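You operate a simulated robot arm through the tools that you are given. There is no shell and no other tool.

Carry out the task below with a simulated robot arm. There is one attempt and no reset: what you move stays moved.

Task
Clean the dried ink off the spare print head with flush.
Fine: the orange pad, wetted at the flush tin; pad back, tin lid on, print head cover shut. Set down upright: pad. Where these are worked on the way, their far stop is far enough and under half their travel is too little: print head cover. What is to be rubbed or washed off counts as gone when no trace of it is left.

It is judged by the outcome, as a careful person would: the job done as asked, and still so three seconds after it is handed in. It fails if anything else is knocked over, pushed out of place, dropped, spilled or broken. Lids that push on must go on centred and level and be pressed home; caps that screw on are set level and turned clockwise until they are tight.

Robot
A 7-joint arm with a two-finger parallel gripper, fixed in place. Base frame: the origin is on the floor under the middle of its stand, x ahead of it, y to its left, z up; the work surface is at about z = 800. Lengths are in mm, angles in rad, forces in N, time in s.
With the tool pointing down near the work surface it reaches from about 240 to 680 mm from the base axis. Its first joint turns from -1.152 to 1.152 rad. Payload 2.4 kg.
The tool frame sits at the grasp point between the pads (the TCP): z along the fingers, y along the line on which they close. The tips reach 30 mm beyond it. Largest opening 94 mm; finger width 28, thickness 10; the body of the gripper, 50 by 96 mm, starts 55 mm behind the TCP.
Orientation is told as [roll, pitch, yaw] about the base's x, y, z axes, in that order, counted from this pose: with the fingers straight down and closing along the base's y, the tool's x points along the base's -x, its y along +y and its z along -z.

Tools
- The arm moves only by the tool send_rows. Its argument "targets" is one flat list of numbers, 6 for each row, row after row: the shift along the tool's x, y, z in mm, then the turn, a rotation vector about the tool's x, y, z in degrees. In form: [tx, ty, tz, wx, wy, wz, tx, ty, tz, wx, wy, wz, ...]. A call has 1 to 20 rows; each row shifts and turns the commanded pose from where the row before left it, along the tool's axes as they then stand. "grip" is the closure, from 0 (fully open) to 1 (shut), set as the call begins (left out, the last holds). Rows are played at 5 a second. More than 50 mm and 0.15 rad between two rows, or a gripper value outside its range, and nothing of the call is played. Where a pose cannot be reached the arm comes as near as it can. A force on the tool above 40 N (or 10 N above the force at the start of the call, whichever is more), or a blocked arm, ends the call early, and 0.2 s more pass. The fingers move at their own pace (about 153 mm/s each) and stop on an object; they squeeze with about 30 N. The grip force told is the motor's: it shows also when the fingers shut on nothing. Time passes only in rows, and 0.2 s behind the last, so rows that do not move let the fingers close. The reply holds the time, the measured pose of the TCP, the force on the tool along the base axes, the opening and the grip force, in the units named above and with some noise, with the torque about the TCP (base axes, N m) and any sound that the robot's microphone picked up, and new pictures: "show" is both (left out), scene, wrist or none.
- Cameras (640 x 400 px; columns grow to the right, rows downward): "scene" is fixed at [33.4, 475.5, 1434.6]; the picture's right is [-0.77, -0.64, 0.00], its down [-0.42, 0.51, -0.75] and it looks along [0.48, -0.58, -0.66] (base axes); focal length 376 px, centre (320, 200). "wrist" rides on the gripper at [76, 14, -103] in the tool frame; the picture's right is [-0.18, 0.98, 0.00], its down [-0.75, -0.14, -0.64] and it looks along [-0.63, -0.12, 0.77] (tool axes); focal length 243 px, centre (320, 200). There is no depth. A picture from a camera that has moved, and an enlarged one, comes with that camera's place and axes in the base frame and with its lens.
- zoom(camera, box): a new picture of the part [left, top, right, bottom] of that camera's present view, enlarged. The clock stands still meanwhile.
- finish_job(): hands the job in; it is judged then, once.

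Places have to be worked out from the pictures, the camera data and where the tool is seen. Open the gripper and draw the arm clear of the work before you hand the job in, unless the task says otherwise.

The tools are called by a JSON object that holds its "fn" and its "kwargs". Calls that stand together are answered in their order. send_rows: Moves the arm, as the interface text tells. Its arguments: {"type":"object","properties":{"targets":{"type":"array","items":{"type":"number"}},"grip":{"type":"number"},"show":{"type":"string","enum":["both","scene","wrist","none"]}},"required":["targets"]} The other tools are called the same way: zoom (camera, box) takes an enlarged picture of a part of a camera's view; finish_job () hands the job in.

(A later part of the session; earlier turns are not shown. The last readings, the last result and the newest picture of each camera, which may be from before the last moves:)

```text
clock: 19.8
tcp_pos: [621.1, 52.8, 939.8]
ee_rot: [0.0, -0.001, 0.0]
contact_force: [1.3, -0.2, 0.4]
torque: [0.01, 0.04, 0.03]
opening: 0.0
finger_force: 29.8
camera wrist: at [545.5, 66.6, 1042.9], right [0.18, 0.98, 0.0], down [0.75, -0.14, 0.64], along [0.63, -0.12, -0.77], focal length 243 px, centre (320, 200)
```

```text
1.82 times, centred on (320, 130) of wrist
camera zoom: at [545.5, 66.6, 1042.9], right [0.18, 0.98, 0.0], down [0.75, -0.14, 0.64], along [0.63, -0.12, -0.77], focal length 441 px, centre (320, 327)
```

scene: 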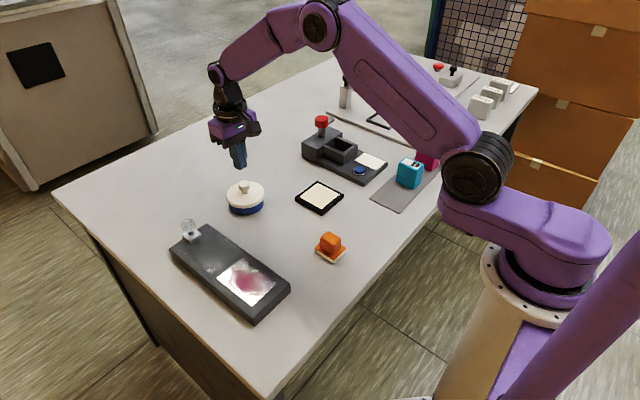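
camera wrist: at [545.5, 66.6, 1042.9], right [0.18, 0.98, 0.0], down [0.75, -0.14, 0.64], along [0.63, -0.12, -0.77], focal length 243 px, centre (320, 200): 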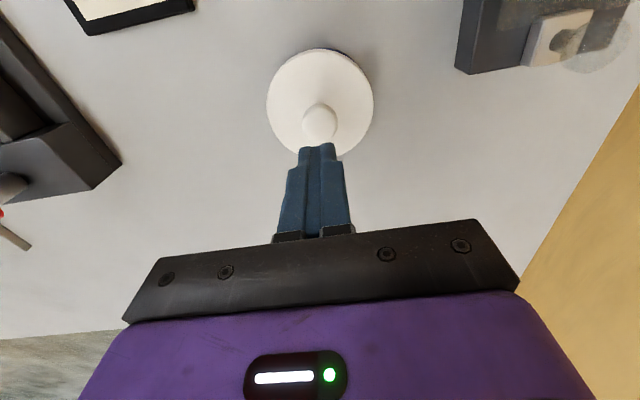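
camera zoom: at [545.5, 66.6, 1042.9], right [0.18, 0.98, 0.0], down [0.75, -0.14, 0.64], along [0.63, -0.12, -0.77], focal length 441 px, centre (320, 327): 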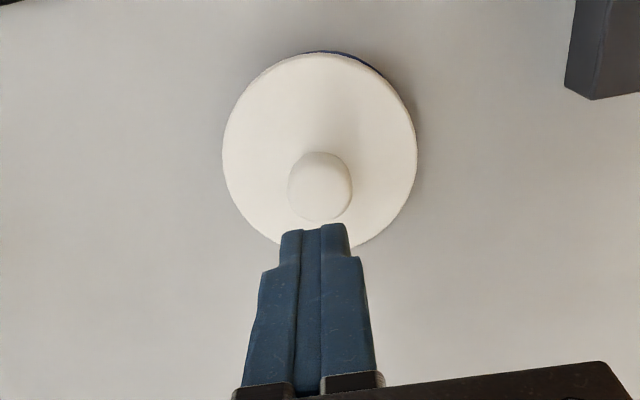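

The fingers slipped off the knob (opening 0) and the lid is still seated; the contact was too near the rounded fingertips. I'll reopen, go lower (tips just above the lid) and grip with more of the pads.

{"fn": "send_rows", "kwargs": {"targets": [0, 0, 0, 0, 0, 0, 0, 0, 0, 0, 0, 0, 0, 0, 25, 0, 0, 0, 0, 0, 25, 0, 0, 0, 0, 0, 16, 0, 0, 0, 0, 0, 5, 0, 0, 0, 0, 0, 4, 0, 0, 0, 0, 0, 2, 0, 0, 0, 0, 0, 0, 0, 0, 0], "grip": 0, "show": "both"}}

{"fn": "zoom", "kwargs": {"camera": "scene", "box": [200, 150, 290, 230]}}

{"fn": "zoom", "kwargs": {"camera": "wrist", "box": [220, 60, 440, 240]}}

```text
clock: 21.8
tcp_pos: [619.8, 55.1, 863.3]
ee_rot: [0.0, 0.001, -0.001]
contact_force: [-0.6, -0.2, 0.4]
torque: [-0.01, -0.02, 0.02]
opening: 94.2
finger_force: 0.0
camera wrist: at [545.4, 67.8, 965.2], right [0.18, 0.98, 0.0], down [0.75, -0.14, 0.64], along [0.63, -0.12, -0.77], focal length 243 px, centre (320, 200)
```

scene: 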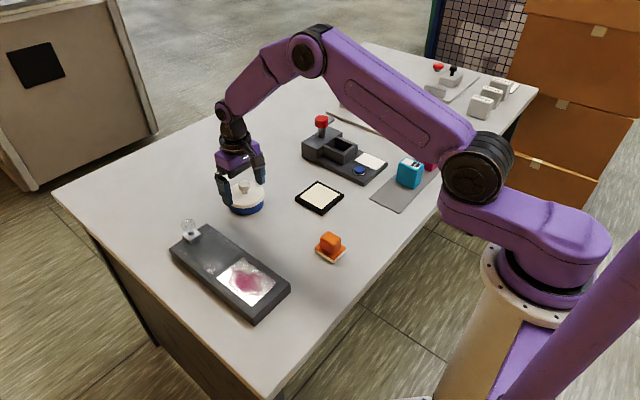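
wrist: 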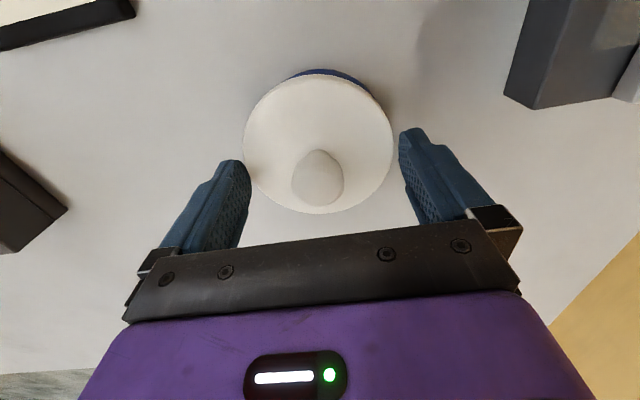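

```text
5.00 times, centred on (245, 190) of scene
camera zoom: at [33.4, 475.5, 1434.6], right [-0.77, -0.64, 0.0], down [-0.42, 0.51, -0.75], along [0.48, -0.58, -0.66], focal length 1879 px, centre (695, 250)
```

zoom: 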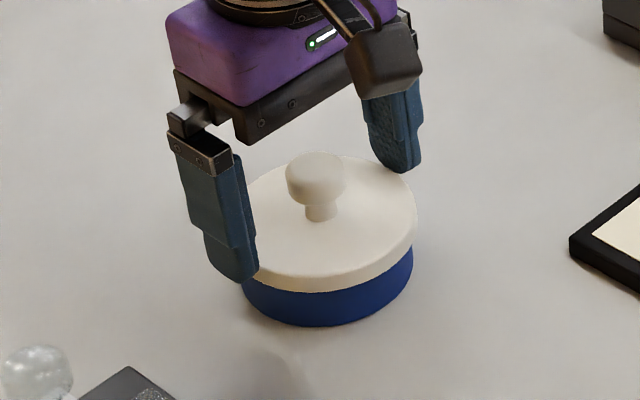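

```text
2.22 times, centred on (330, 150) of wrist
camera zoom: at [545.4, 67.8, 965.2], right [0.18, 0.98, 0.0], down [0.75, -0.14, 0.64], along [0.63, -0.12, -0.77], focal length 539 px, centre (298, 311)
```

zoom: 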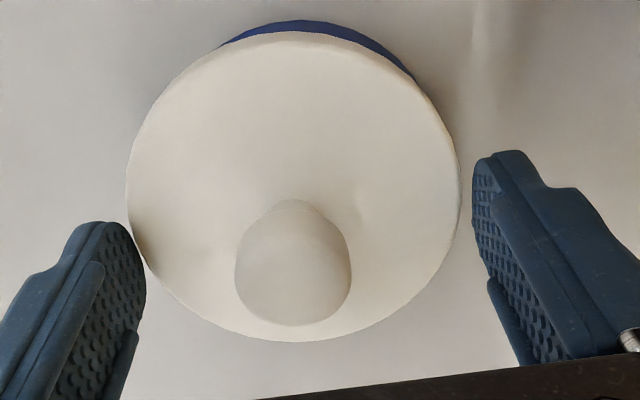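

The knob is now about 1.3 mm toward −y and 1.5 mm toward +x of the tool, and the lid seems to have popped slightly loose. I'll centre on it, partly close to ~50 mm so the tips are over the lid, and feel downward gently for the lid top.

{"fn": "send_rows", "kwargs": {"targets": [0, 0, -8, 0, 0, 0, -1.5, -1.3, 0, 0, 0, 0, 0, 0, 0, 0, 0, 0], "grip": 0.47, "show": "wrist"}}

{"fn": "send_rows", "kwargs": {"targets": [0, 0, 3, 0, 0, 0, 0, 0, 3, 0, 0, 0, 0, 0, 2, 0, 0, 0, 0, 0, 1, 0, 0, 0, 0, 0, 0, 0, 0, 0], "show": "both"}}

{"fn": "zoom", "kwargs": {"camera": "scene", "box": [200, 150, 290, 230]}}

```text
clock: 22.6
tcp_pos: [623.6, 51.6, 870.5]
ee_rot: [0.0, -0.002, -0.001]
contact_force: [-1.0, -0.1, -0.9]
torque: [0.0, -0.04, -0.01]
opening: 90.4
finger_force: 30.2
camera wrist: at [547.2, 65.8, 972.9], right [0.18, 0.98, 0.0], down [0.75, -0.14, 0.64], along [0.63, -0.12, -0.77], focal length 243 px, centre (320, 200)
```

wrist: 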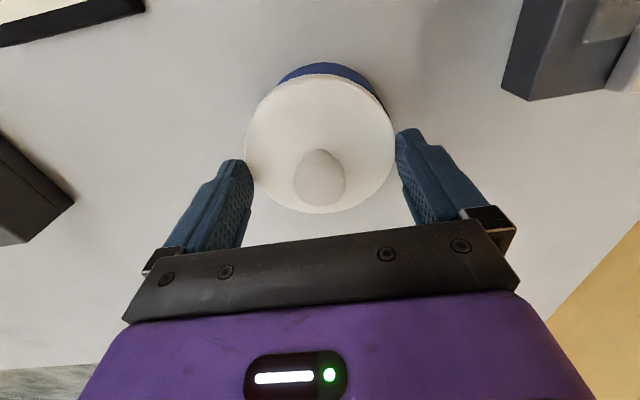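

```text
clock: 23.8
tcp_pos: [623.3, 51.9, 862.1]
ee_rot: [-0.002, -0.001, 0.002]
contact_force: [-4.0, 1.2, 13.8]
torque: [0.0, 0.23, -0.03]
opening: 90.3
finger_force: 30.1
camera wrist: at [546.9, 65.8, 965.0], right [0.18, 0.98, 0.0], down [0.75, -0.14, 0.64], along [0.63, -0.12, -0.77], focal length 243 px, centre (320, 200)
```

scene: 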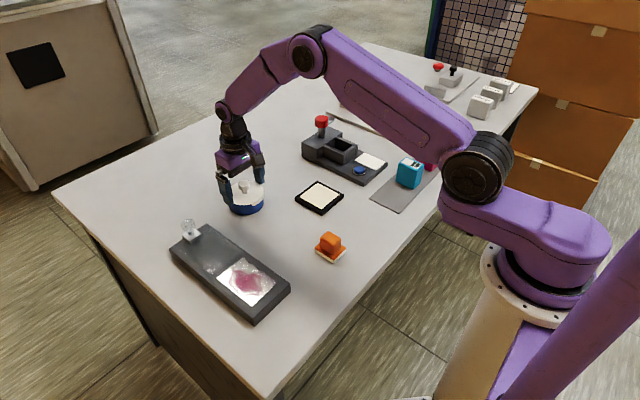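
wrist: 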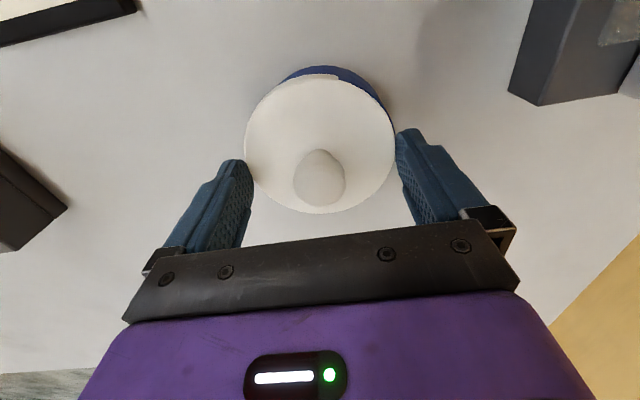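

```text
5.00 times, centred on (245, 190) of scene
camera zoom: at [33.1, 475.5, 1434.6], right [-0.77, -0.64, 0.0], down [-0.42, 0.51, -0.75], along [0.48, -0.58, -0.66], focal length 1879 px, centre (695, 250)
```

zoom: 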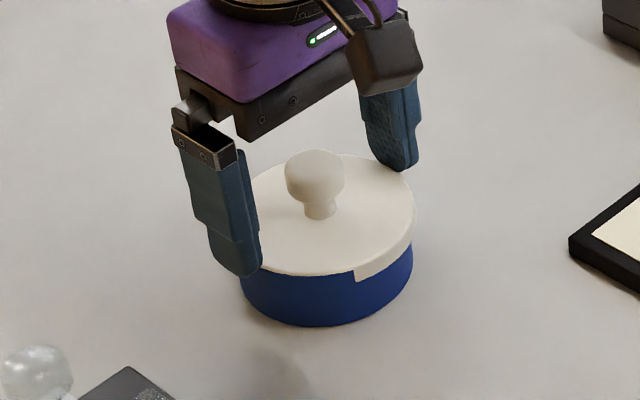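

The partial close actually caught the lid by its rim (90 mm opening), and it's resting pressed on the tin. Gripping the rim looks better than the knob, so I'll release, go a few mm lower to cover the rim better, and look before closing.

{"fn": "send_rows", "kwargs": {"targets": [0, 0, -2, 0, 0, 0, 0, 0, 0, 0, 0, 0, 0, 0, 0, 0, 0, 0], "grip": 0, "show": "both"}}

{"fn": "zoom", "kwargs": {"camera": "scene", "box": [200, 150, 290, 230]}}

{"fn": "zoom", "kwargs": {"camera": "wrist", "box": [220, 50, 440, 230]}}

```text
clock: 24.6
tcp_pos: [622.5, 51.8, 863.9]
ee_rot: [0.001, -0.001, -0.002]
contact_force: [1.3, 0.0, 0.6]
torque: [-0.02, -0.01, -0.01]
opening: 93.9
finger_force: 0.1
heard: snap
camera wrist: at [546.9, 65.7, 966.0], right [0.18, 0.98, 0.0], down [0.75, -0.14, 0.64], along [0.63, -0.12, -0.77], focal length 243 px, centre (320, 200)
```

scene: 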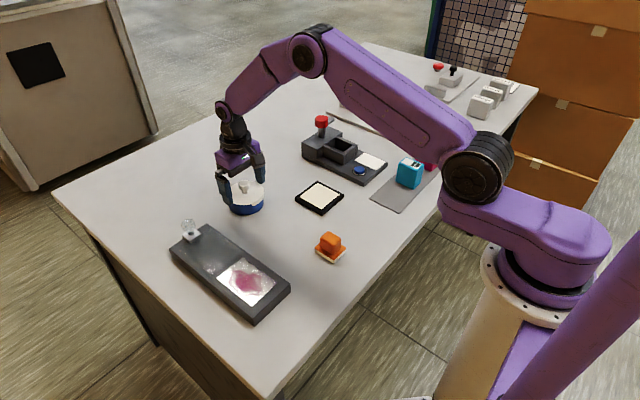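
wrist: 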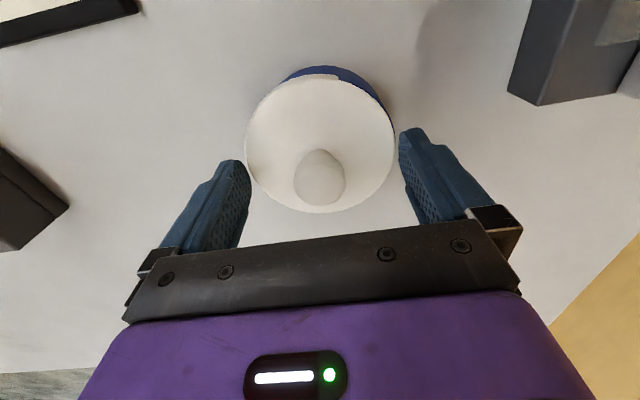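

```text
5.00 times, centred on (245, 190) of scene
camera zoom: at [33.4, 475.5, 1434.6], right [-0.77, -0.64, 0.0], down [-0.42, 0.51, -0.75], along [0.48, -0.58, -0.66], focal length 1879 px, centre (695, 250)
```

zoom: 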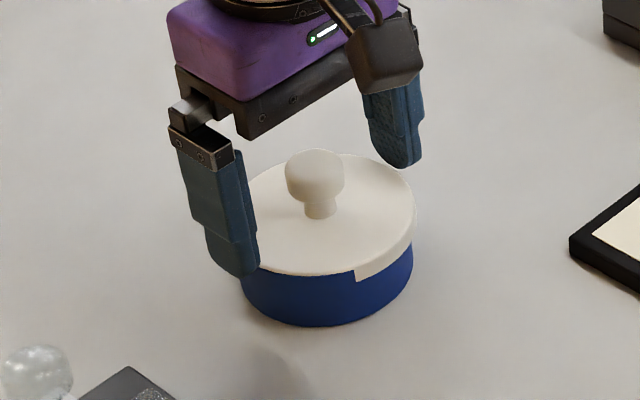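

```text
2.22 times, centred on (330, 140) of wrist
camera zoom: at [546.9, 65.7, 966.0], right [0.18, 0.98, 0.0], down [0.75, -0.14, 0.64], along [0.63, -0.12, -0.77], focal length 539 px, centre (298, 333)
```

zoom: 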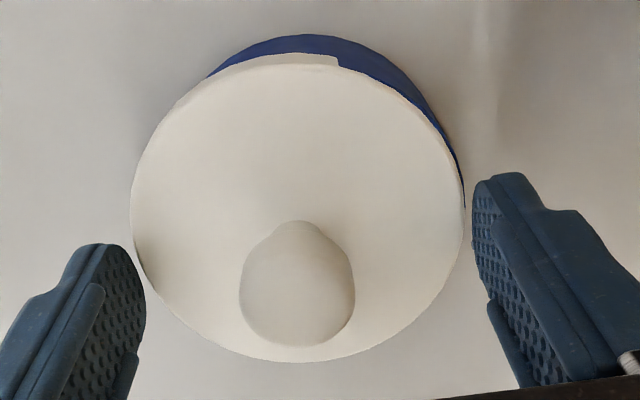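

The lid sits slightly off-centre (toward −y, +x) on the tin. I'll go about 4 mm lower so the pads cover the rim, then close on the rim.

{"fn": "send_rows", "kwargs": {"targets": [0, 0, 2, 0, 0, 0, 0, 0, 2, 0, 0, 0, 0, 0, 0, 0, 0, 0], "show": "none"}}

{"fn": "send_rows", "kwargs": {"targets": [0, 0, 0, 0, 0, 0, 0, 0, 0, 0, 0, 0], "grip": 1, "show": "both"}}

{"fn": "zoom", "kwargs": {"camera": "scene", "box": [200, 150, 290, 230]}}

```text
clock: 25.4
tcp_pos: [622.9, 51.4, 860.5]
ee_rot: [0.0, 0.001, 0.0]
contact_force: [0.3, -0.2, 0.7]
torque: [0.03, 0.03, 0.04]
opening: 94.2
finger_force: 0.0
```

```text
clock: 26.0
tcp_pos: [622.6, 53.1, 861.3]
ee_rot: [0.001, 0.001, 0.001]
contact_force: [1.0, 5.2, -0.9]
torque: [0.12, -0.08, -0.07]
opening: 90.9
finger_force: 30.6
heard: snap
camera wrist: at [547.1, 66.5, 962.4], right [0.18, 0.98, 0.0], down [0.75, -0.14, 0.64], along [0.63, -0.12, -0.77], focal length 243 px, centre (320, 200)
```

scene: 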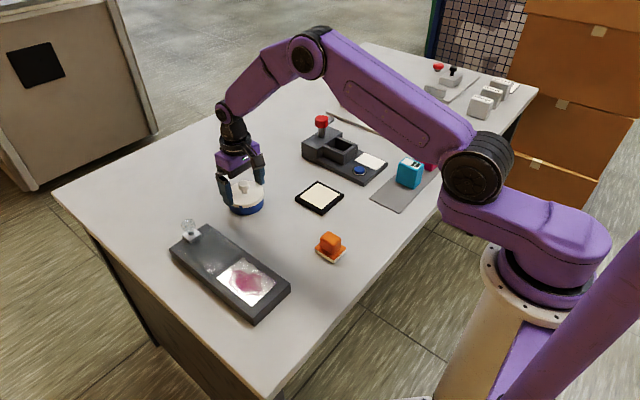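
wrist: 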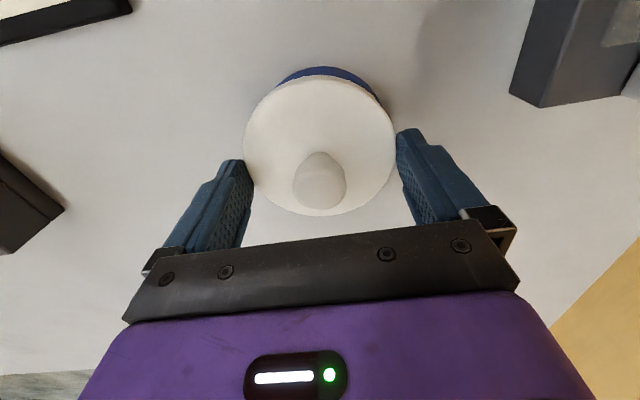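

```text
5.00 times, centred on (245, 190) of scene
camera zoom: at [33.5, 475.6, 1434.5], right [-0.77, -0.64, 0.0], down [-0.42, 0.51, -0.75], along [0.48, -0.58, -0.66], focal length 1879 px, centre (695, 250)
```

zoom: 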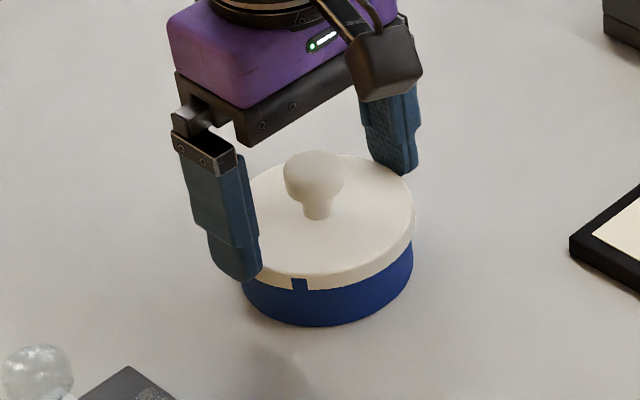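

Snap again (lid loosened) and it is held across the rim at 90.9 mm. Now lift slowly.

{"fn": "send_rows", "kwargs": {"targets": [0, 0, -1.5, 0, 0, 0, 0, 0, -2, 0, 0, 0, 0, 0, -3, 0, 0, 0, 0, 0, -5, 0, 0, 0, 0, 0, -5, 0, 0, 0, 0, 0, 0, 0, 0, 0], "show": "both"}}

{"fn": "zoom", "kwargs": {"camera": "scene", "box": [200, 150, 290, 230]}}

```text
clock: 27.4
tcp_pos: [622.6, 51.1, 875.9]
ee_rot: [-0.001, 0.0, -0.001]
contact_force: [-0.1, -0.4, -0.3]
torque: [0.01, 0.0, 0.02]
opening: 90.5
finger_force: 30.4
camera wrist: at [547.7, 65.0, 979.0], right [0.18, 0.98, 0.0], down [0.75, -0.14, 0.64], along [0.63, -0.12, -0.77], focal length 243 px, centre (320, 200)
```

scene: 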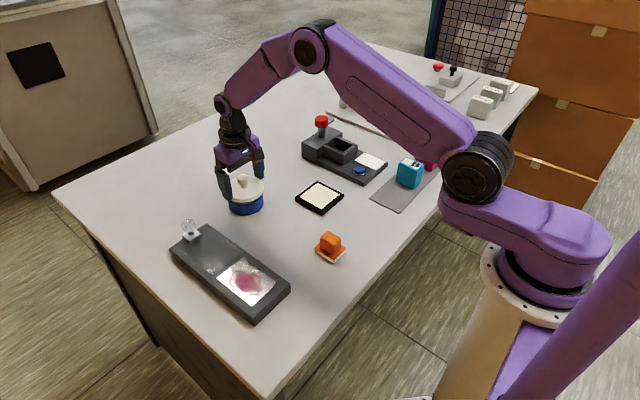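
wrist: 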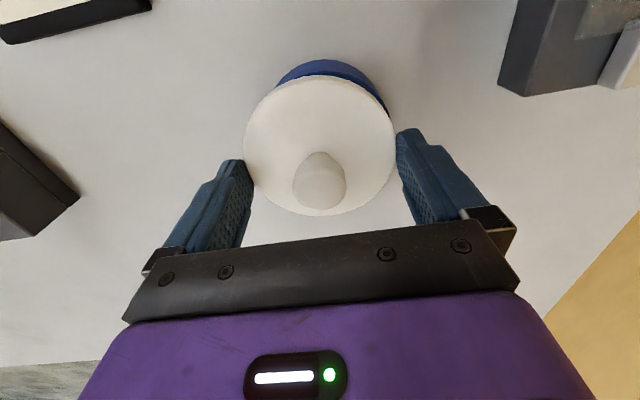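

```text
5.00 times, centred on (245, 190) of scene
camera zoom: at [33.4, 475.5, 1434.6], right [-0.77, -0.64, 0.0], down [-0.42, 0.51, -0.75], along [0.48, -0.58, -0.66], focal length 1879 px, centre (695, 250)
```

zoom: 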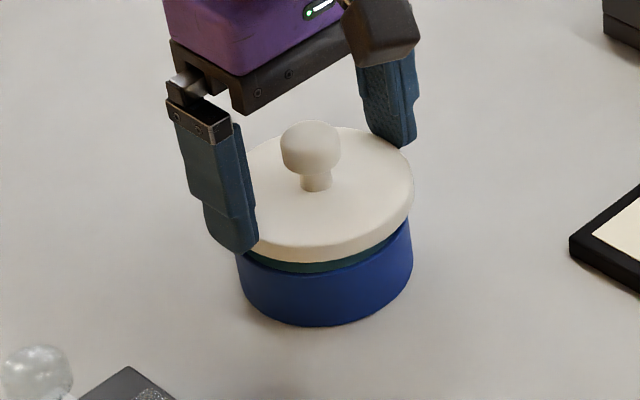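

The lid came off cleanly and stays level in the grip. I'll lift it higher and carry it to free table space at around (490, 55), between the tin, pad and print head board.

{"fn": "send_rows", "kwargs": {"targets": [0, 0, -20, 0, 0, 0, 0, 0, -20, 0, 0, 0, 0, 0, -10, 0, 0, 0, 15, 0, 0, 0, 0, 0, 20, 0, 0, 0, 0, 0, 20, 0, 0, 0, 0, 0, 20, 0, 0, 0, 0, 0, 20, 0, 0, 0, 0, 0, 20, 0, 0, 0, 0, 0, 18, 0, 0, 0, 0, 0, 0, 0, 0, 0, 0, 0], "show": "both"}}

{"fn": "zoom", "kwargs": {"camera": "scene", "box": [200, 130, 360, 270]}}

```text
clock: 29.8
tcp_pos: [488.1, 51.4, 926.1]
ee_rot: [0.0, 0.001, 0.001]
contact_force: [-0.8, -0.3, -0.4]
torque: [0.02, 0.01, -0.01]
opening: 90.5
finger_force: 29.8
camera wrist: at [412.8, 65.8, 1029.2], right [0.18, 0.98, 0.0], down [0.75, -0.14, 0.64], along [0.63, -0.12, -0.77], focal length 243 px, centre (320, 200)
```

scene: 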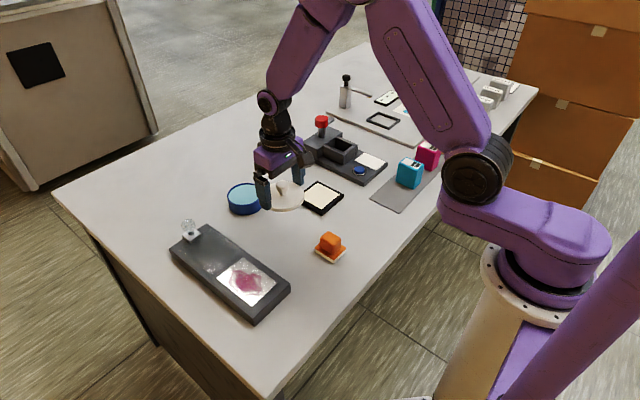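
wrist: 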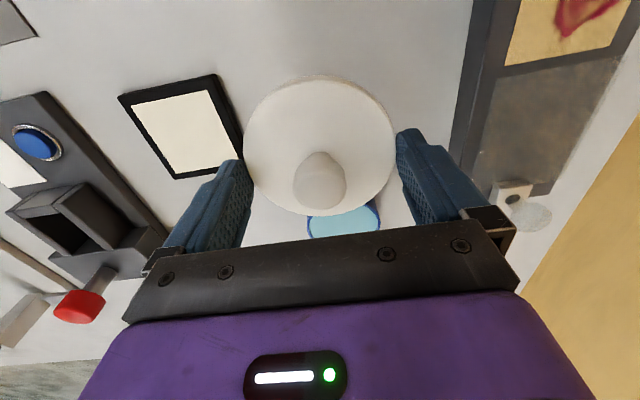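

```text
2.86 times, centred on (280, 200) of scene
camera zoom: at [33.4, 475.5, 1434.6], right [-0.77, -0.64, 0.0], down [-0.42, 0.51, -0.75], along [0.48, -0.58, -0.66], focal length 1074 px, centre (434, 200)
```

zoom: 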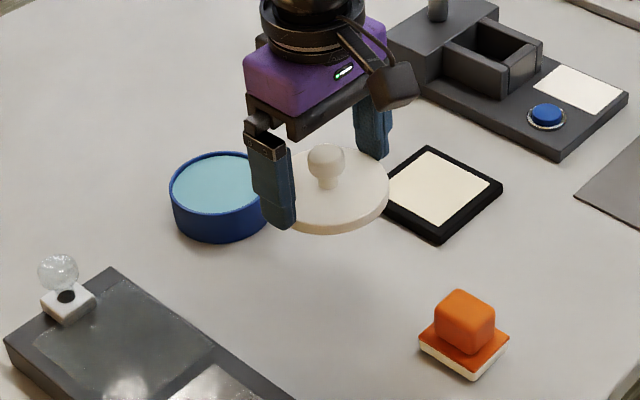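

The tin is open with blue flush inside, nearly full. I'll shift the lid to y≈66 for clearance from the stamp pad and lower it toward the table.

{"fn": "send_rows", "kwargs": {"targets": [0, 7.5, 10, 0, 0, 0, 0, 7.5, 20, 0, 0, 0, 0, 0, 25, 0, 0, 0, 0, 0, 20, 0, 0, 0, 0, 0, 8, 0, 0, 0, 0, 0, 0, 0, 0, 0], "show": "both"}}

{"fn": "zoom", "kwargs": {"camera": "scene", "box": [240, 170, 340, 240]}}

```text
clock: 31.2
tcp_pos: [489.4, 66.0, 843.5]
ee_rot: [0.001, -0.001, 0.001]
contact_force: [0.1, -0.1, -0.7]
torque: [0.0, 0.01, 0.02]
opening: 90.5
finger_force: 29.5
camera wrist: at [414.5, 80.4, 946.2], right [0.18, 0.98, 0.0], down [0.75, -0.14, 0.64], along [0.63, -0.12, -0.77], focal length 243 px, centre (320, 200)
```

scene: 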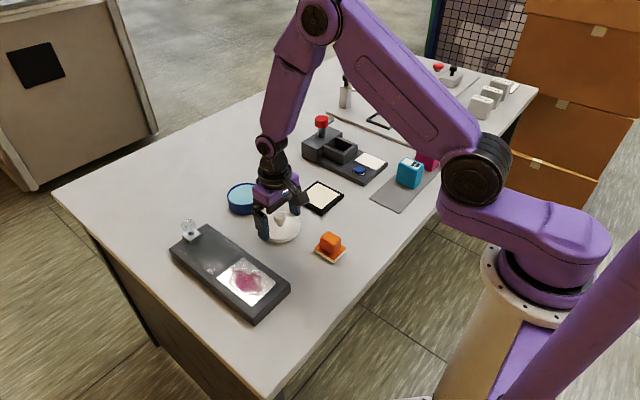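
wrist: 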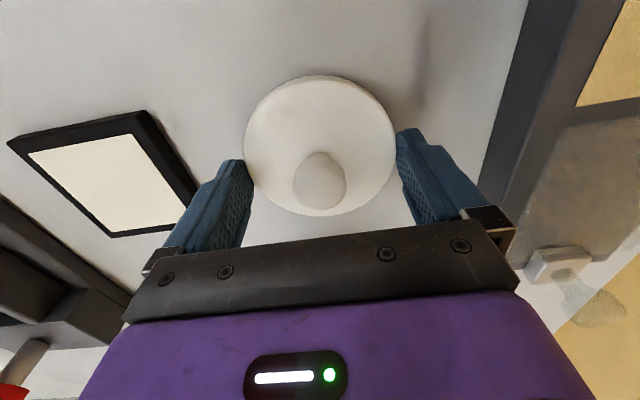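

```text
5.71 times, centred on (290, 205) of scene
camera zoom: at [33.4, 475.5, 1434.5], right [-0.77, -0.64, 0.0], down [-0.42, 0.51, -0.75], along [0.48, -0.58, -0.66], focal length 2147 px, centre (491, 171)
```

zoom: 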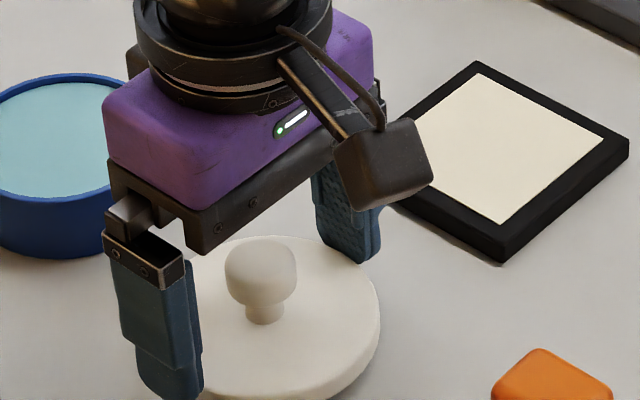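

No contact yet at TCP z≈843; lower in 1 mm steps watching the vertical force.

{"fn": "send_rows", "kwargs": {"targets": [0, 0, 1.5, 0, 0, 0, 0, 0, 1.5, 0, 0, 0, 0, 0, 1, 0, 0, 0], "show": "none"}}

{"fn": "send_rows", "kwargs": {"targets": [0, 0, 1, 0, 0, 0, 0, 0, 1, 0, 0, 0], "show": "none"}}

{"fn": "send_rows", "kwargs": {"targets": [0, 0, 1, 0, 0, 0, 0, 0, 1, 0, 0, 0], "show": "none"}}

```text
clock: 32.0
tcp_pos: [489.5, 66.8, 839.4]
ee_rot: [-0.001, 0.0, 0.0]
contact_force: [0.1, 0.2, 0.1]
torque: [-0.01, -0.01, 0.0]
opening: 90.7
finger_force: 29.5
```

```text
clock: 32.6
tcp_pos: [488.9, 65.7, 837.6]
ee_rot: [0.0, 0.001, -0.002]
contact_force: [0.2, -0.3, -0.4]
torque: [-0.01, -0.01, 0.0]
opening: 90.5
finger_force: 30.1
```

```text
clock: 33.2
tcp_pos: [490.3, 64.6, 833.2]
ee_rot: [-0.001, -0.001, 0.0]
contact_force: [-0.7, 0.4, -1.7]
torque: [0.0, -0.01, 0.01]
opening: 90.6
finger_force: 30.3
```

{"fn": "send_rows", "kwargs": {"targets": [0, 0, 1, 0, 0, 0, 0, 0, 0, 0, 0, 0], "show": "none"}}

{"fn": "send_rows", "kwargs": {"targets": [0, 0, 1, 0, 0, 0, 0, 0, 0, 0, 0, 0], "show": "both"}}

{"fn": "zoom", "kwargs": {"camera": "scene", "box": [240, 170, 340, 250]}}

```text
clock: 33.8
tcp_pos: [489.4, 65.7, 833.5]
ee_rot: [0.0, -0.001, 0.001]
contact_force: [-0.4, 0.5, -0.6]
torque: [-0.04, 0.02, 0.01]
opening: 90.6
finger_force: 29.5
```

```text
clock: 34.4
tcp_pos: [488.9, 65.4, 831.8]
ee_rot: [0.0, 0.0, -0.001]
contact_force: [-0.4, -0.1, -0.9]
torque: [-0.03, 0.02, -0.01]
opening: 90.9
finger_force: 29.6
camera wrist: at [413.6, 80.1, 935.1], right [0.18, 0.98, 0.0], down [0.75, -0.14, 0.64], along [0.63, -0.12, -0.77], focal length 243 px, centre (320, 200)
```

scene: 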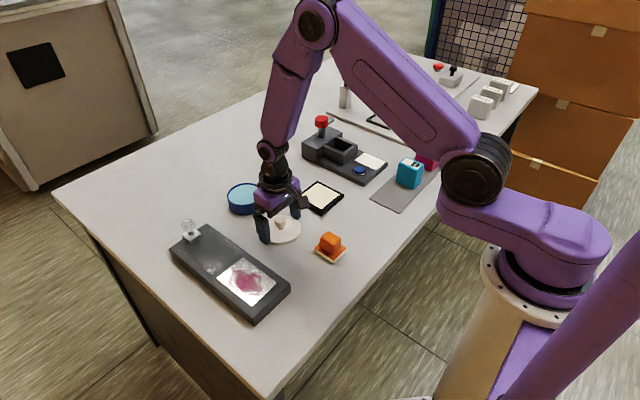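
wrist: 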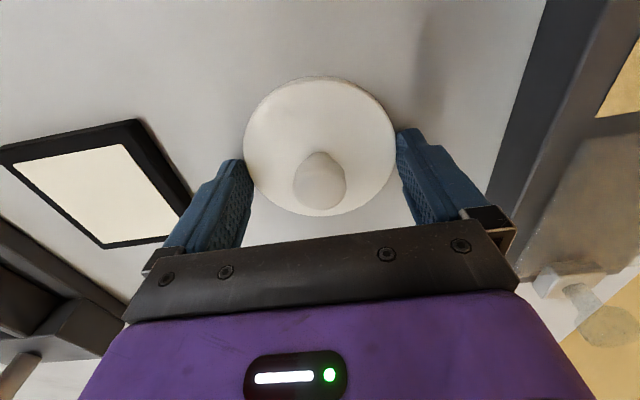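

```text
5.00 times, centred on (290, 210) of scene
camera zoom: at [33.4, 475.5, 1434.6], right [-0.77, -0.64, 0.0], down [-0.42, 0.51, -0.75], along [0.48, -0.58, -0.66], focal length 1879 px, centre (470, 150)
```

zoom: 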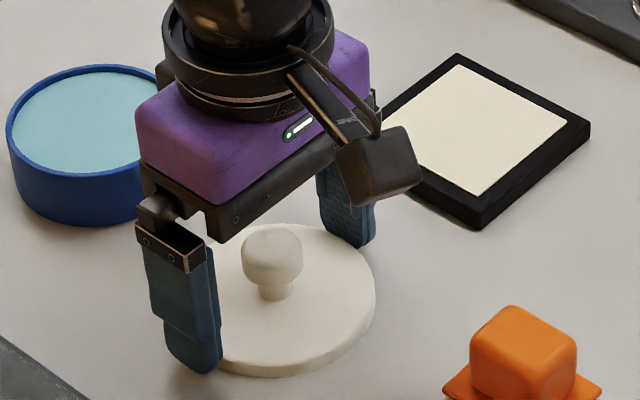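

{"fn": "send_rows", "kwargs": {"targets": [0, 0, 1, 0, 0, 0, 0, 0, 0, 0, 0, 0], "show": "none"}}

{"fn": "send_rows", "kwargs": {"targets": [0, 0, 1, 0, 0, 0, 0, 0, 0, 0, 0, 0], "show": "none"}}

```text
clock: 35.0
tcp_pos: [490.3, 66.2, 831.0]
ee_rot: [0.001, -0.002, 0.0]
contact_force: [0.1, 0.4, -0.3]
torque: [-0.02, 0.0, 0.02]
opening: 90.5
finger_force: 30.0
```

```text
clock: 35.6
tcp_pos: [490.3, 66.1, 831.2]
ee_rot: [0.0, 0.001, 0.001]
contact_force: [0.6, -1.0, -0.3]
torque: [-0.01, -0.01, 0.0]
opening: 90.6
finger_force: 29.9
```

{"fn": "send_rows", "kwargs": {"targets": [0, 0, 1, 0, 0, 0, 0, 0, 0, 0, 0, 0], "show": "none"}}

{"fn": "send_rows", "kwargs": {"targets": [0, 0, 1, 0, 0, 0, 0, 0, 0, 0, 0, 0], "show": "none"}}

```text
clock: 36.2
tcp_pos: [489.9, 66.2, 830.8]
ee_rot: [0.001, 0.001, 0.002]
contact_force: [-2.7, 0.8, 12.3]
torque: [-0.12, 0.26, -0.05]
opening: 90.5
finger_force: 30.1
```

```text
clock: 36.8
tcp_pos: [489.7, 66.4, 830.4]
ee_rot: [0.0, 0.001, 0.001]
contact_force: [-3.6, -1.4, 7.1]
torque: [0.36, 0.06, 0.2]
opening: 90.6
finger_force: 29.9
stopped in row 2: the force on the tool passed its limit at 42 N (the readings are from after the stop); the commanded pose is now the measured one
```

Table contact reached (tips at ~800). Release the lid and rise straight up.

{"fn": "send_rows", "kwargs": {"targets": [0, 0, 0, 0, 0, 0, 0, 0, 0, 0, 0, 0], "grip": 0, "show": "none"}}

{"fn": "send_rows", "kwargs": {"targets": [0, 0, -5, 0, 0, 0, 0, 0, -15, 0, 0, 0, 0, 0, -30, 0, 0, 0, 0, 0, -40, 0, 0, 0, 0, 0, 0, 0, 0, 0], "show": "both"}}

{"fn": "zoom", "kwargs": {"camera": "scene", "box": [210, 160, 350, 270]}}

{"fn": "zoom", "kwargs": {"camera": "wrist", "box": [180, 0, 480, 240]}}

```text
clock: 37.4
tcp_pos: [489.8, 65.6, 829.9]
ee_rot: [-0.001, 0.0, 0.001]
contact_force: [-5.6, -6.7, 14.0]
torque: [0.48, 0.21, 0.36]
opening: 92.1
finger_force: 0.1
```

```text
clock: 38.6
tcp_pos: [490.2, 66.1, 919.3]
ee_rot: [-0.002, -0.001, -0.001]
contact_force: [-0.2, 0.7, -0.4]
torque: [-0.01, 0.0, -0.01]
opening: 94.1
finger_force: 0.0
camera wrist: at [413.7, 79.6, 1022.0], right [0.18, 0.98, 0.0], down [0.75, -0.14, 0.64], along [0.63, -0.12, -0.77], focal length 243 px, centre (320, 200)
```

scene: 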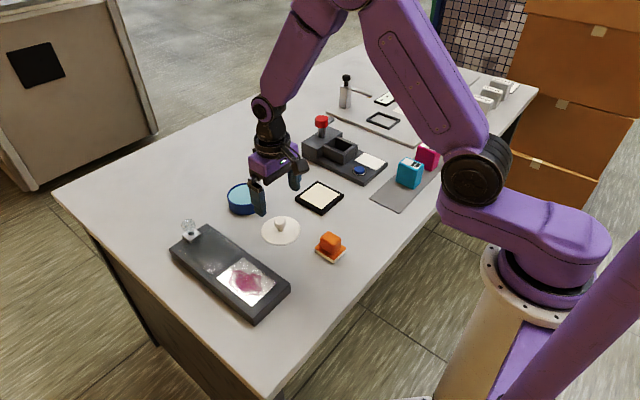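
wrist: 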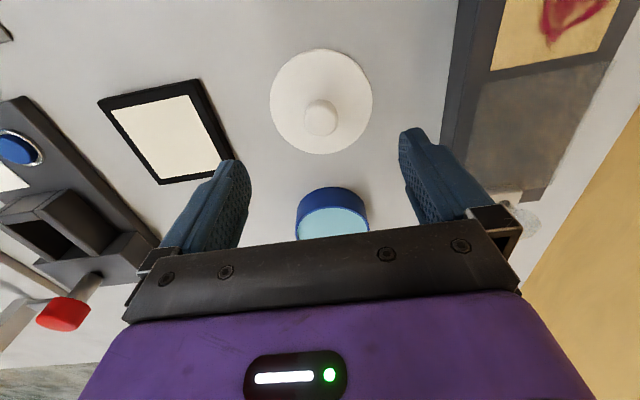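

```text
3.64 times, centred on (280, 215) of scene
camera zoom: at [33.4, 475.5, 1434.6], right [-0.77, -0.64, 0.0], down [-0.42, 0.51, -0.75], along [0.48, -0.58, -0.66], focal length 1366 px, centre (466, 146)
```

zoom: 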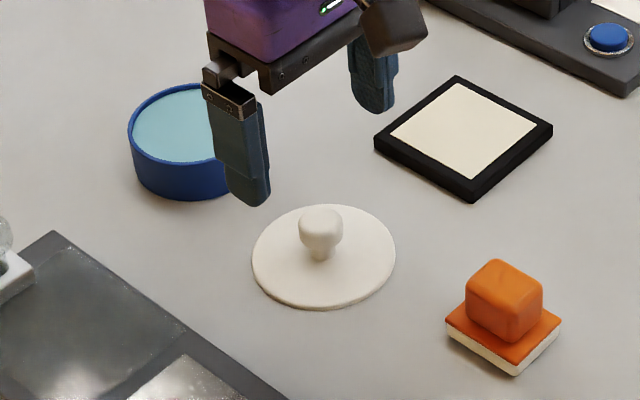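

```text
1.67 times, centred on (330, 120) of wrist
camera zoom: at [413.7, 79.6, 1022.0], right [0.18, 0.98, 0.0], down [0.75, -0.14, 0.64], along [0.63, -0.12, -0.77], focal length 404 px, centre (303, 333)
```

zoom: 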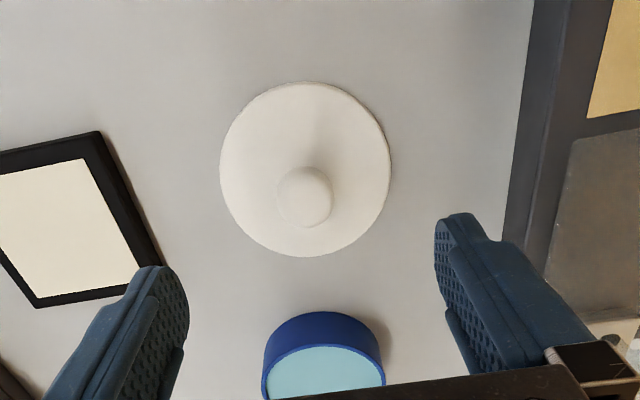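

The lid is resting flat on the table. Next, the orange pad at about (365, 39), aligned with the base axes; I'll move above it to look.

{"fn": "send_rows", "kwargs": {"targets": [31, -7, -3, 0, 0, 0, 31, -7, -3, 0, 0, 0, 31, -7, -3, 0, 0, 0, 31, -7, -3, 0, 0, 0, 0, 0, 0, 0, 0, 0], "show": "both"}}

{"fn": "zoom", "kwargs": {"camera": "wrist", "box": [220, 40, 420, 220]}}

{"fn": "zoom", "kwargs": {"camera": "scene", "box": [220, 150, 380, 290]}}

```text
clock: 39.8
tcp_pos: [365.8, 38.7, 931.1]
ee_rot: [0.0, 0.001, 0.0]
contact_force: [-0.1, -0.7, -0.6]
torque: [0.0, -0.01, -0.02]
opening: 94.0
finger_force: 0.1
camera wrist: at [290.8, 51.3, 1033.8], right [0.18, 0.98, 0.0], down [0.75, -0.14, 0.64], along [0.63, -0.12, -0.77], focal length 243 px, centre (320, 200)
```

scene: 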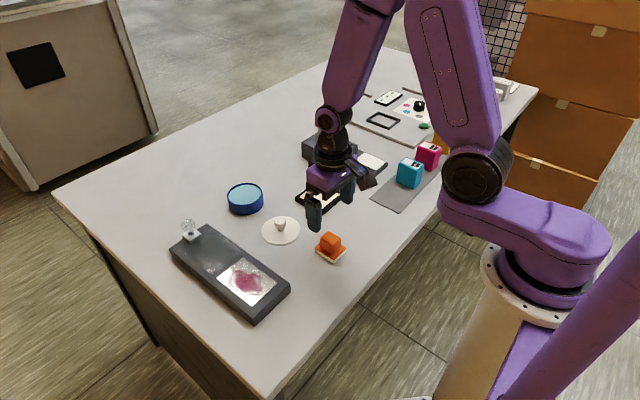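
wrist: 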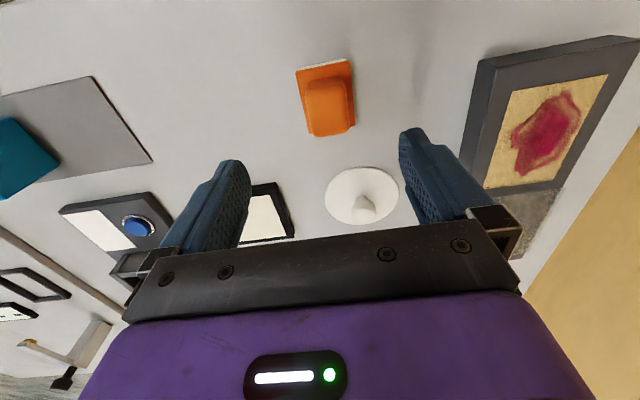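

```text
2.22 times, centred on (320, 130) of wrist
camera zoom: at [290.8, 51.3, 1033.8], right [0.18, 0.98, 0.0], down [0.75, -0.14, 0.64], along [0.63, -0.12, -0.77], focal length 539 px, centre (320, 356)
```

zoom: 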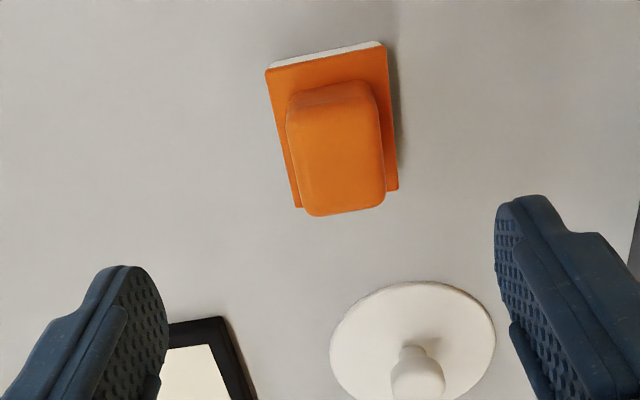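

```text
2.86 times, centred on (300, 220) of scene
camera zoom: at [33.4, 475.5, 1434.6], right [-0.77, -0.64, 0.0], down [-0.42, 0.51, -0.75], along [0.48, -0.58, -0.66], focal length 1074 px, centre (377, 143)
```

zoom: 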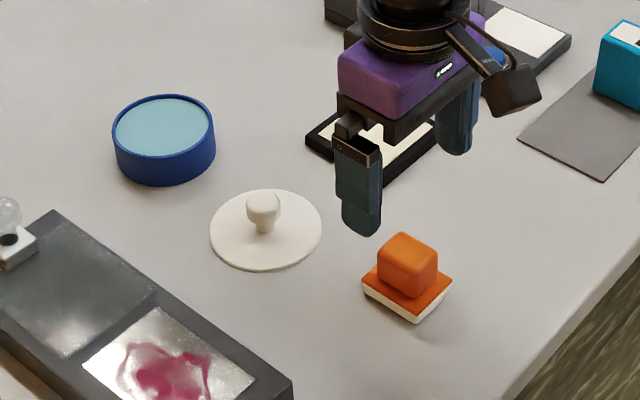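

The pad is at about (360.5, 45.3), 55 × 44 mm, aligned, with a ~31 mm wide grip block. I'll descend so the fingertips are about 5 mm above its base plate.

{"fn": "send_rows", "kwargs": {"targets": [5.3, 6.5, 20, 0, 0, 0, 0, 0, 25, 0, 0, 0, 0, 0, 20, 0, 0, 0, 0, 0, 13, 0, 0, 0, 0, 0, 0, 0, 0, 0], "show": "both"}}

{"fn": "zoom", "kwargs": {"camera": "wrist", "box": [220, 60, 420, 240]}}

{"fn": "zoom", "kwargs": {"camera": "scene", "box": [280, 190, 380, 280]}}

```text
clock: 41.0
tcp_pos: [362.1, 45.1, 853.4]
ee_rot: [0.0, -0.001, -0.001]
contact_force: [0.4, -0.7, -0.2]
torque: [0.02, 0.02, 0.01]
opening: 94.2
finger_force: 0.1
camera wrist: at [285.7, 58.8, 956.0], right [0.18, 0.98, 0.0], down [0.75, -0.14, 0.64], along [0.63, -0.12, -0.77], focal length 243 px, centre (320, 200)
```

scene: 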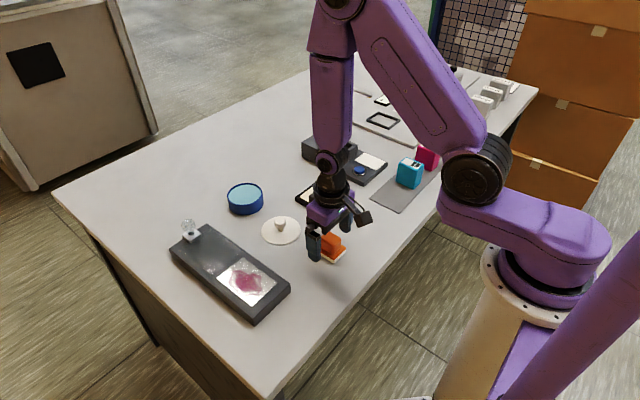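
wrist: 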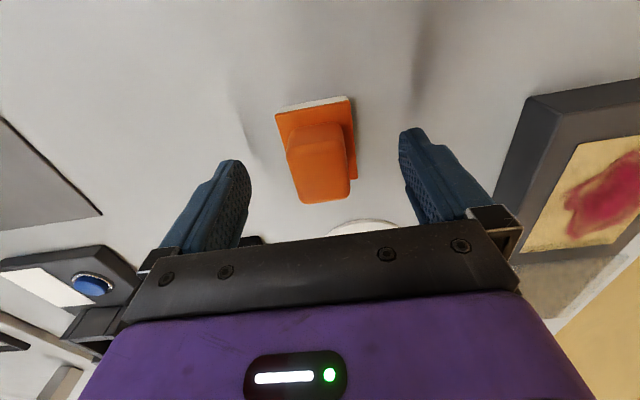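

```text
2.22 times, centred on (320, 150) of wrist
camera zoom: at [285.7, 58.8, 956.0], right [0.18, 0.98, 0.0], down [0.75, -0.14, 0.64], along [0.63, -0.12, -0.77], focal length 539 px, centre (320, 311)
```

zoom: 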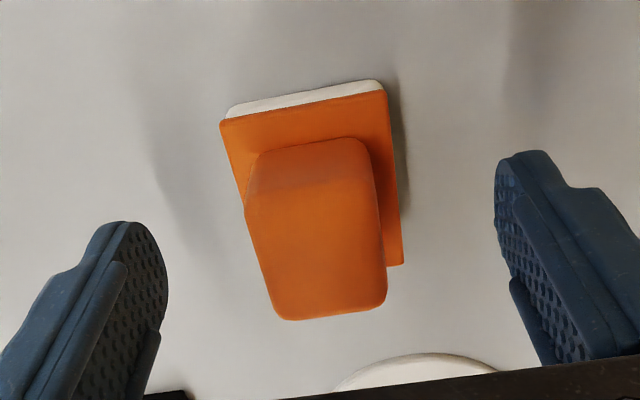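

```text
4.44 times, centred on (330, 235) of scene
camera zoom: at [33.4, 475.5, 1434.6], right [-0.77, -0.64, 0.0], down [-0.42, 0.51, -0.75], along [0.48, -0.58, -0.66], focal length 1670 px, centre (276, 44)
```

zoom: 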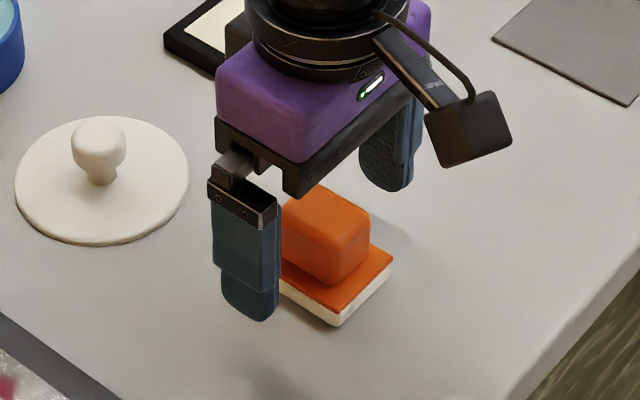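

Alignment is good (pad centre y≈45.5). Lower ~7 mm more and close on the block.

{"fn": "send_rows", "kwargs": {"targets": [1, 0.4, 4, 0, 0, 0, 0, 0, 3.5, 0, 0, 0, 0, 0, 0, 0, 0, 0], "show": "none"}}

{"fn": "send_rows", "kwargs": {"targets": [0, 0, 0, 0, 0, 0, 0, 0, 0, 0, 0, 0, 0, 0, 0, 0, 0, 0], "grip": 1, "show": "both"}}

```text
clock: 41.8
tcp_pos: [359.4, 44.9, 847.1]
ee_rot: [0.0, 0.001, 0.0]
contact_force: [-0.8, -0.3, 0.8]
torque: [-0.01, 0.02, -0.02]
opening: 94.2
finger_force: 0.1
```

```text
clock: 42.6
tcp_pos: [359.2, 44.5, 846.7]
ee_rot: [0.002, 0.0, 0.0]
contact_force: [-0.4, -0.3, 0.0]
torque: [0.05, 0.0, -0.04]
opening: 35.6
finger_force: 30.0
camera wrist: at [283.8, 59.2, 949.0], right [0.18, 0.98, 0.0], down [0.75, -0.14, 0.64], along [0.63, -0.12, -0.77], focal length 243 px, centre (320, 200)
```

scene: 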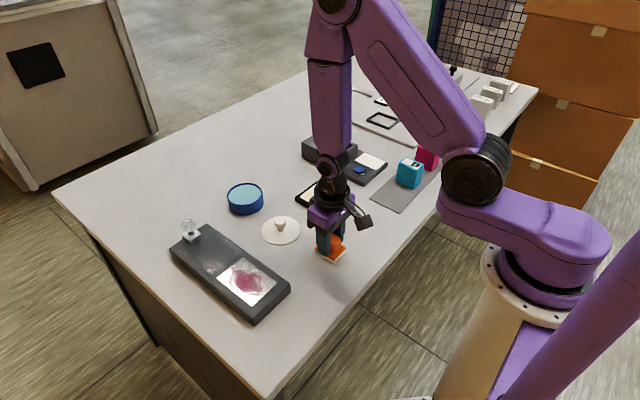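
wrist: 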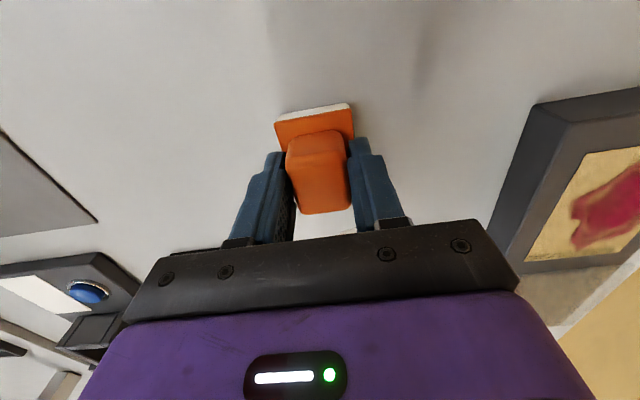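

The pad's grip block is held (35.6 mm opening) with TCP at z≈846.7 when the pad rests on the table. I'll lift it and carry it over the tin at about (620, 54).

{"fn": "send_rows", "kwargs": {"targets": [0, 0, -10, 0, 0, 0, 0, 0, -20, 0, 0, 0, 0, 0, -25, 0, 0, 0, 0, 0, -30, 0, 0, 0, -20, 0.7, 0, 0, 0, 0, -20, 0.7, 0, 0, 0, 0, -20, 0.7, 0, 0, 0, 0, -20, 0.7, 0, 0, 0, 0, -20, 0.7, 0, 0, 0, 0, -20, 0.7, 0, 0, 0, 0, -20, 0.7, 0, 0, 0, 0, -20, 0.7, 0, 0, 0, 0, -20, 0.7, 0, 0, 0, 0, -20, 0.7, 0, 0, 0, 0, -20, 0.7, 0, 0, 0, 0, -20, 0.7, 0, 0, 0, 0, -20, 0.7, 0, 0, 0, 0, 0, 0, 0, 0, 0, 0], "show": "both"}}

{"fn": "zoom", "kwargs": {"camera": "wrist", "box": [220, 40, 420, 220]}}

{"fn": "zoom", "kwargs": {"camera": "scene", "box": [190, 120, 310, 230]}}

```text
clock: 46.4
tcp_pos: [619.5, 54.9, 932.2]
ee_rot: [-0.002, 0.001, 0.0]
contact_force: [-0.8, 1.1, -0.4]
torque: [-0.01, 0.0, 0.03]
opening: 35.5
finger_force: 29.8
camera wrist: at [544.1, 68.3, 1033.8], right [0.18, 0.98, 0.0], down [0.75, -0.14, 0.64], along [0.63, -0.12, -0.77], focal length 243 px, centre (320, 200)
```

scene: 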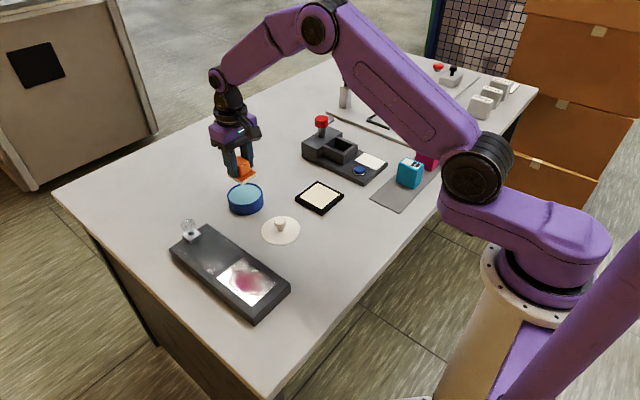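
wrist: 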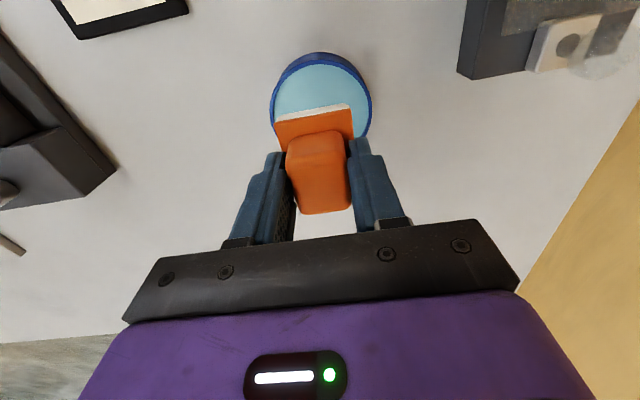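

```text
2.22 times, centred on (320, 130) of wrist
camera zoom: at [544.1, 68.3, 1033.8], right [0.18, 0.98, 0.0], down [0.75, -0.14, 0.64], along [0.63, -0.12, -0.77], focal length 539 px, centre (320, 356)
```

zoom: 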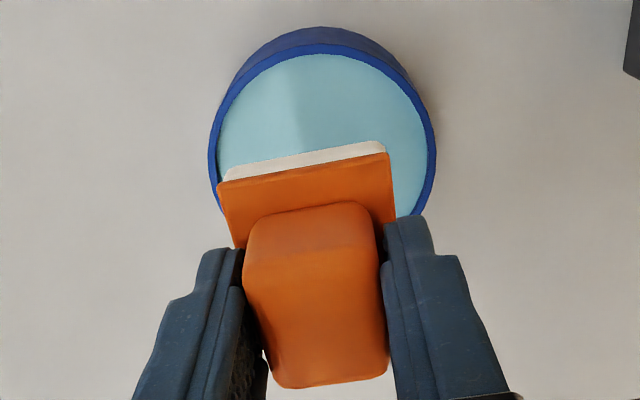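

```text
3.64 times, centred on (250, 175) of scene
camera zoom: at [33.5, 475.5, 1434.6], right [-0.77, -0.64, 0.0], down [-0.42, 0.51, -0.75], along [0.48, -0.58, -0.66], focal length 1366 px, centre (574, 291)
```

zoom: 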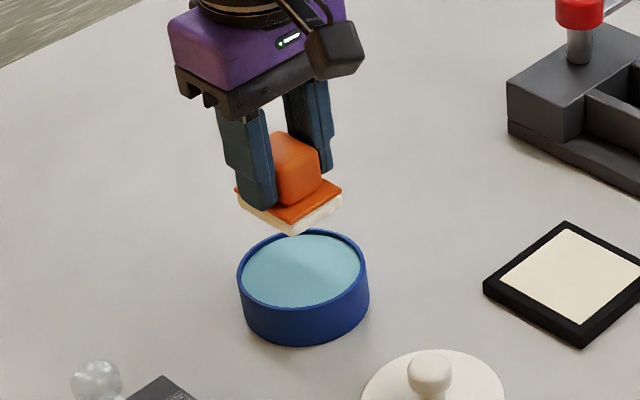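

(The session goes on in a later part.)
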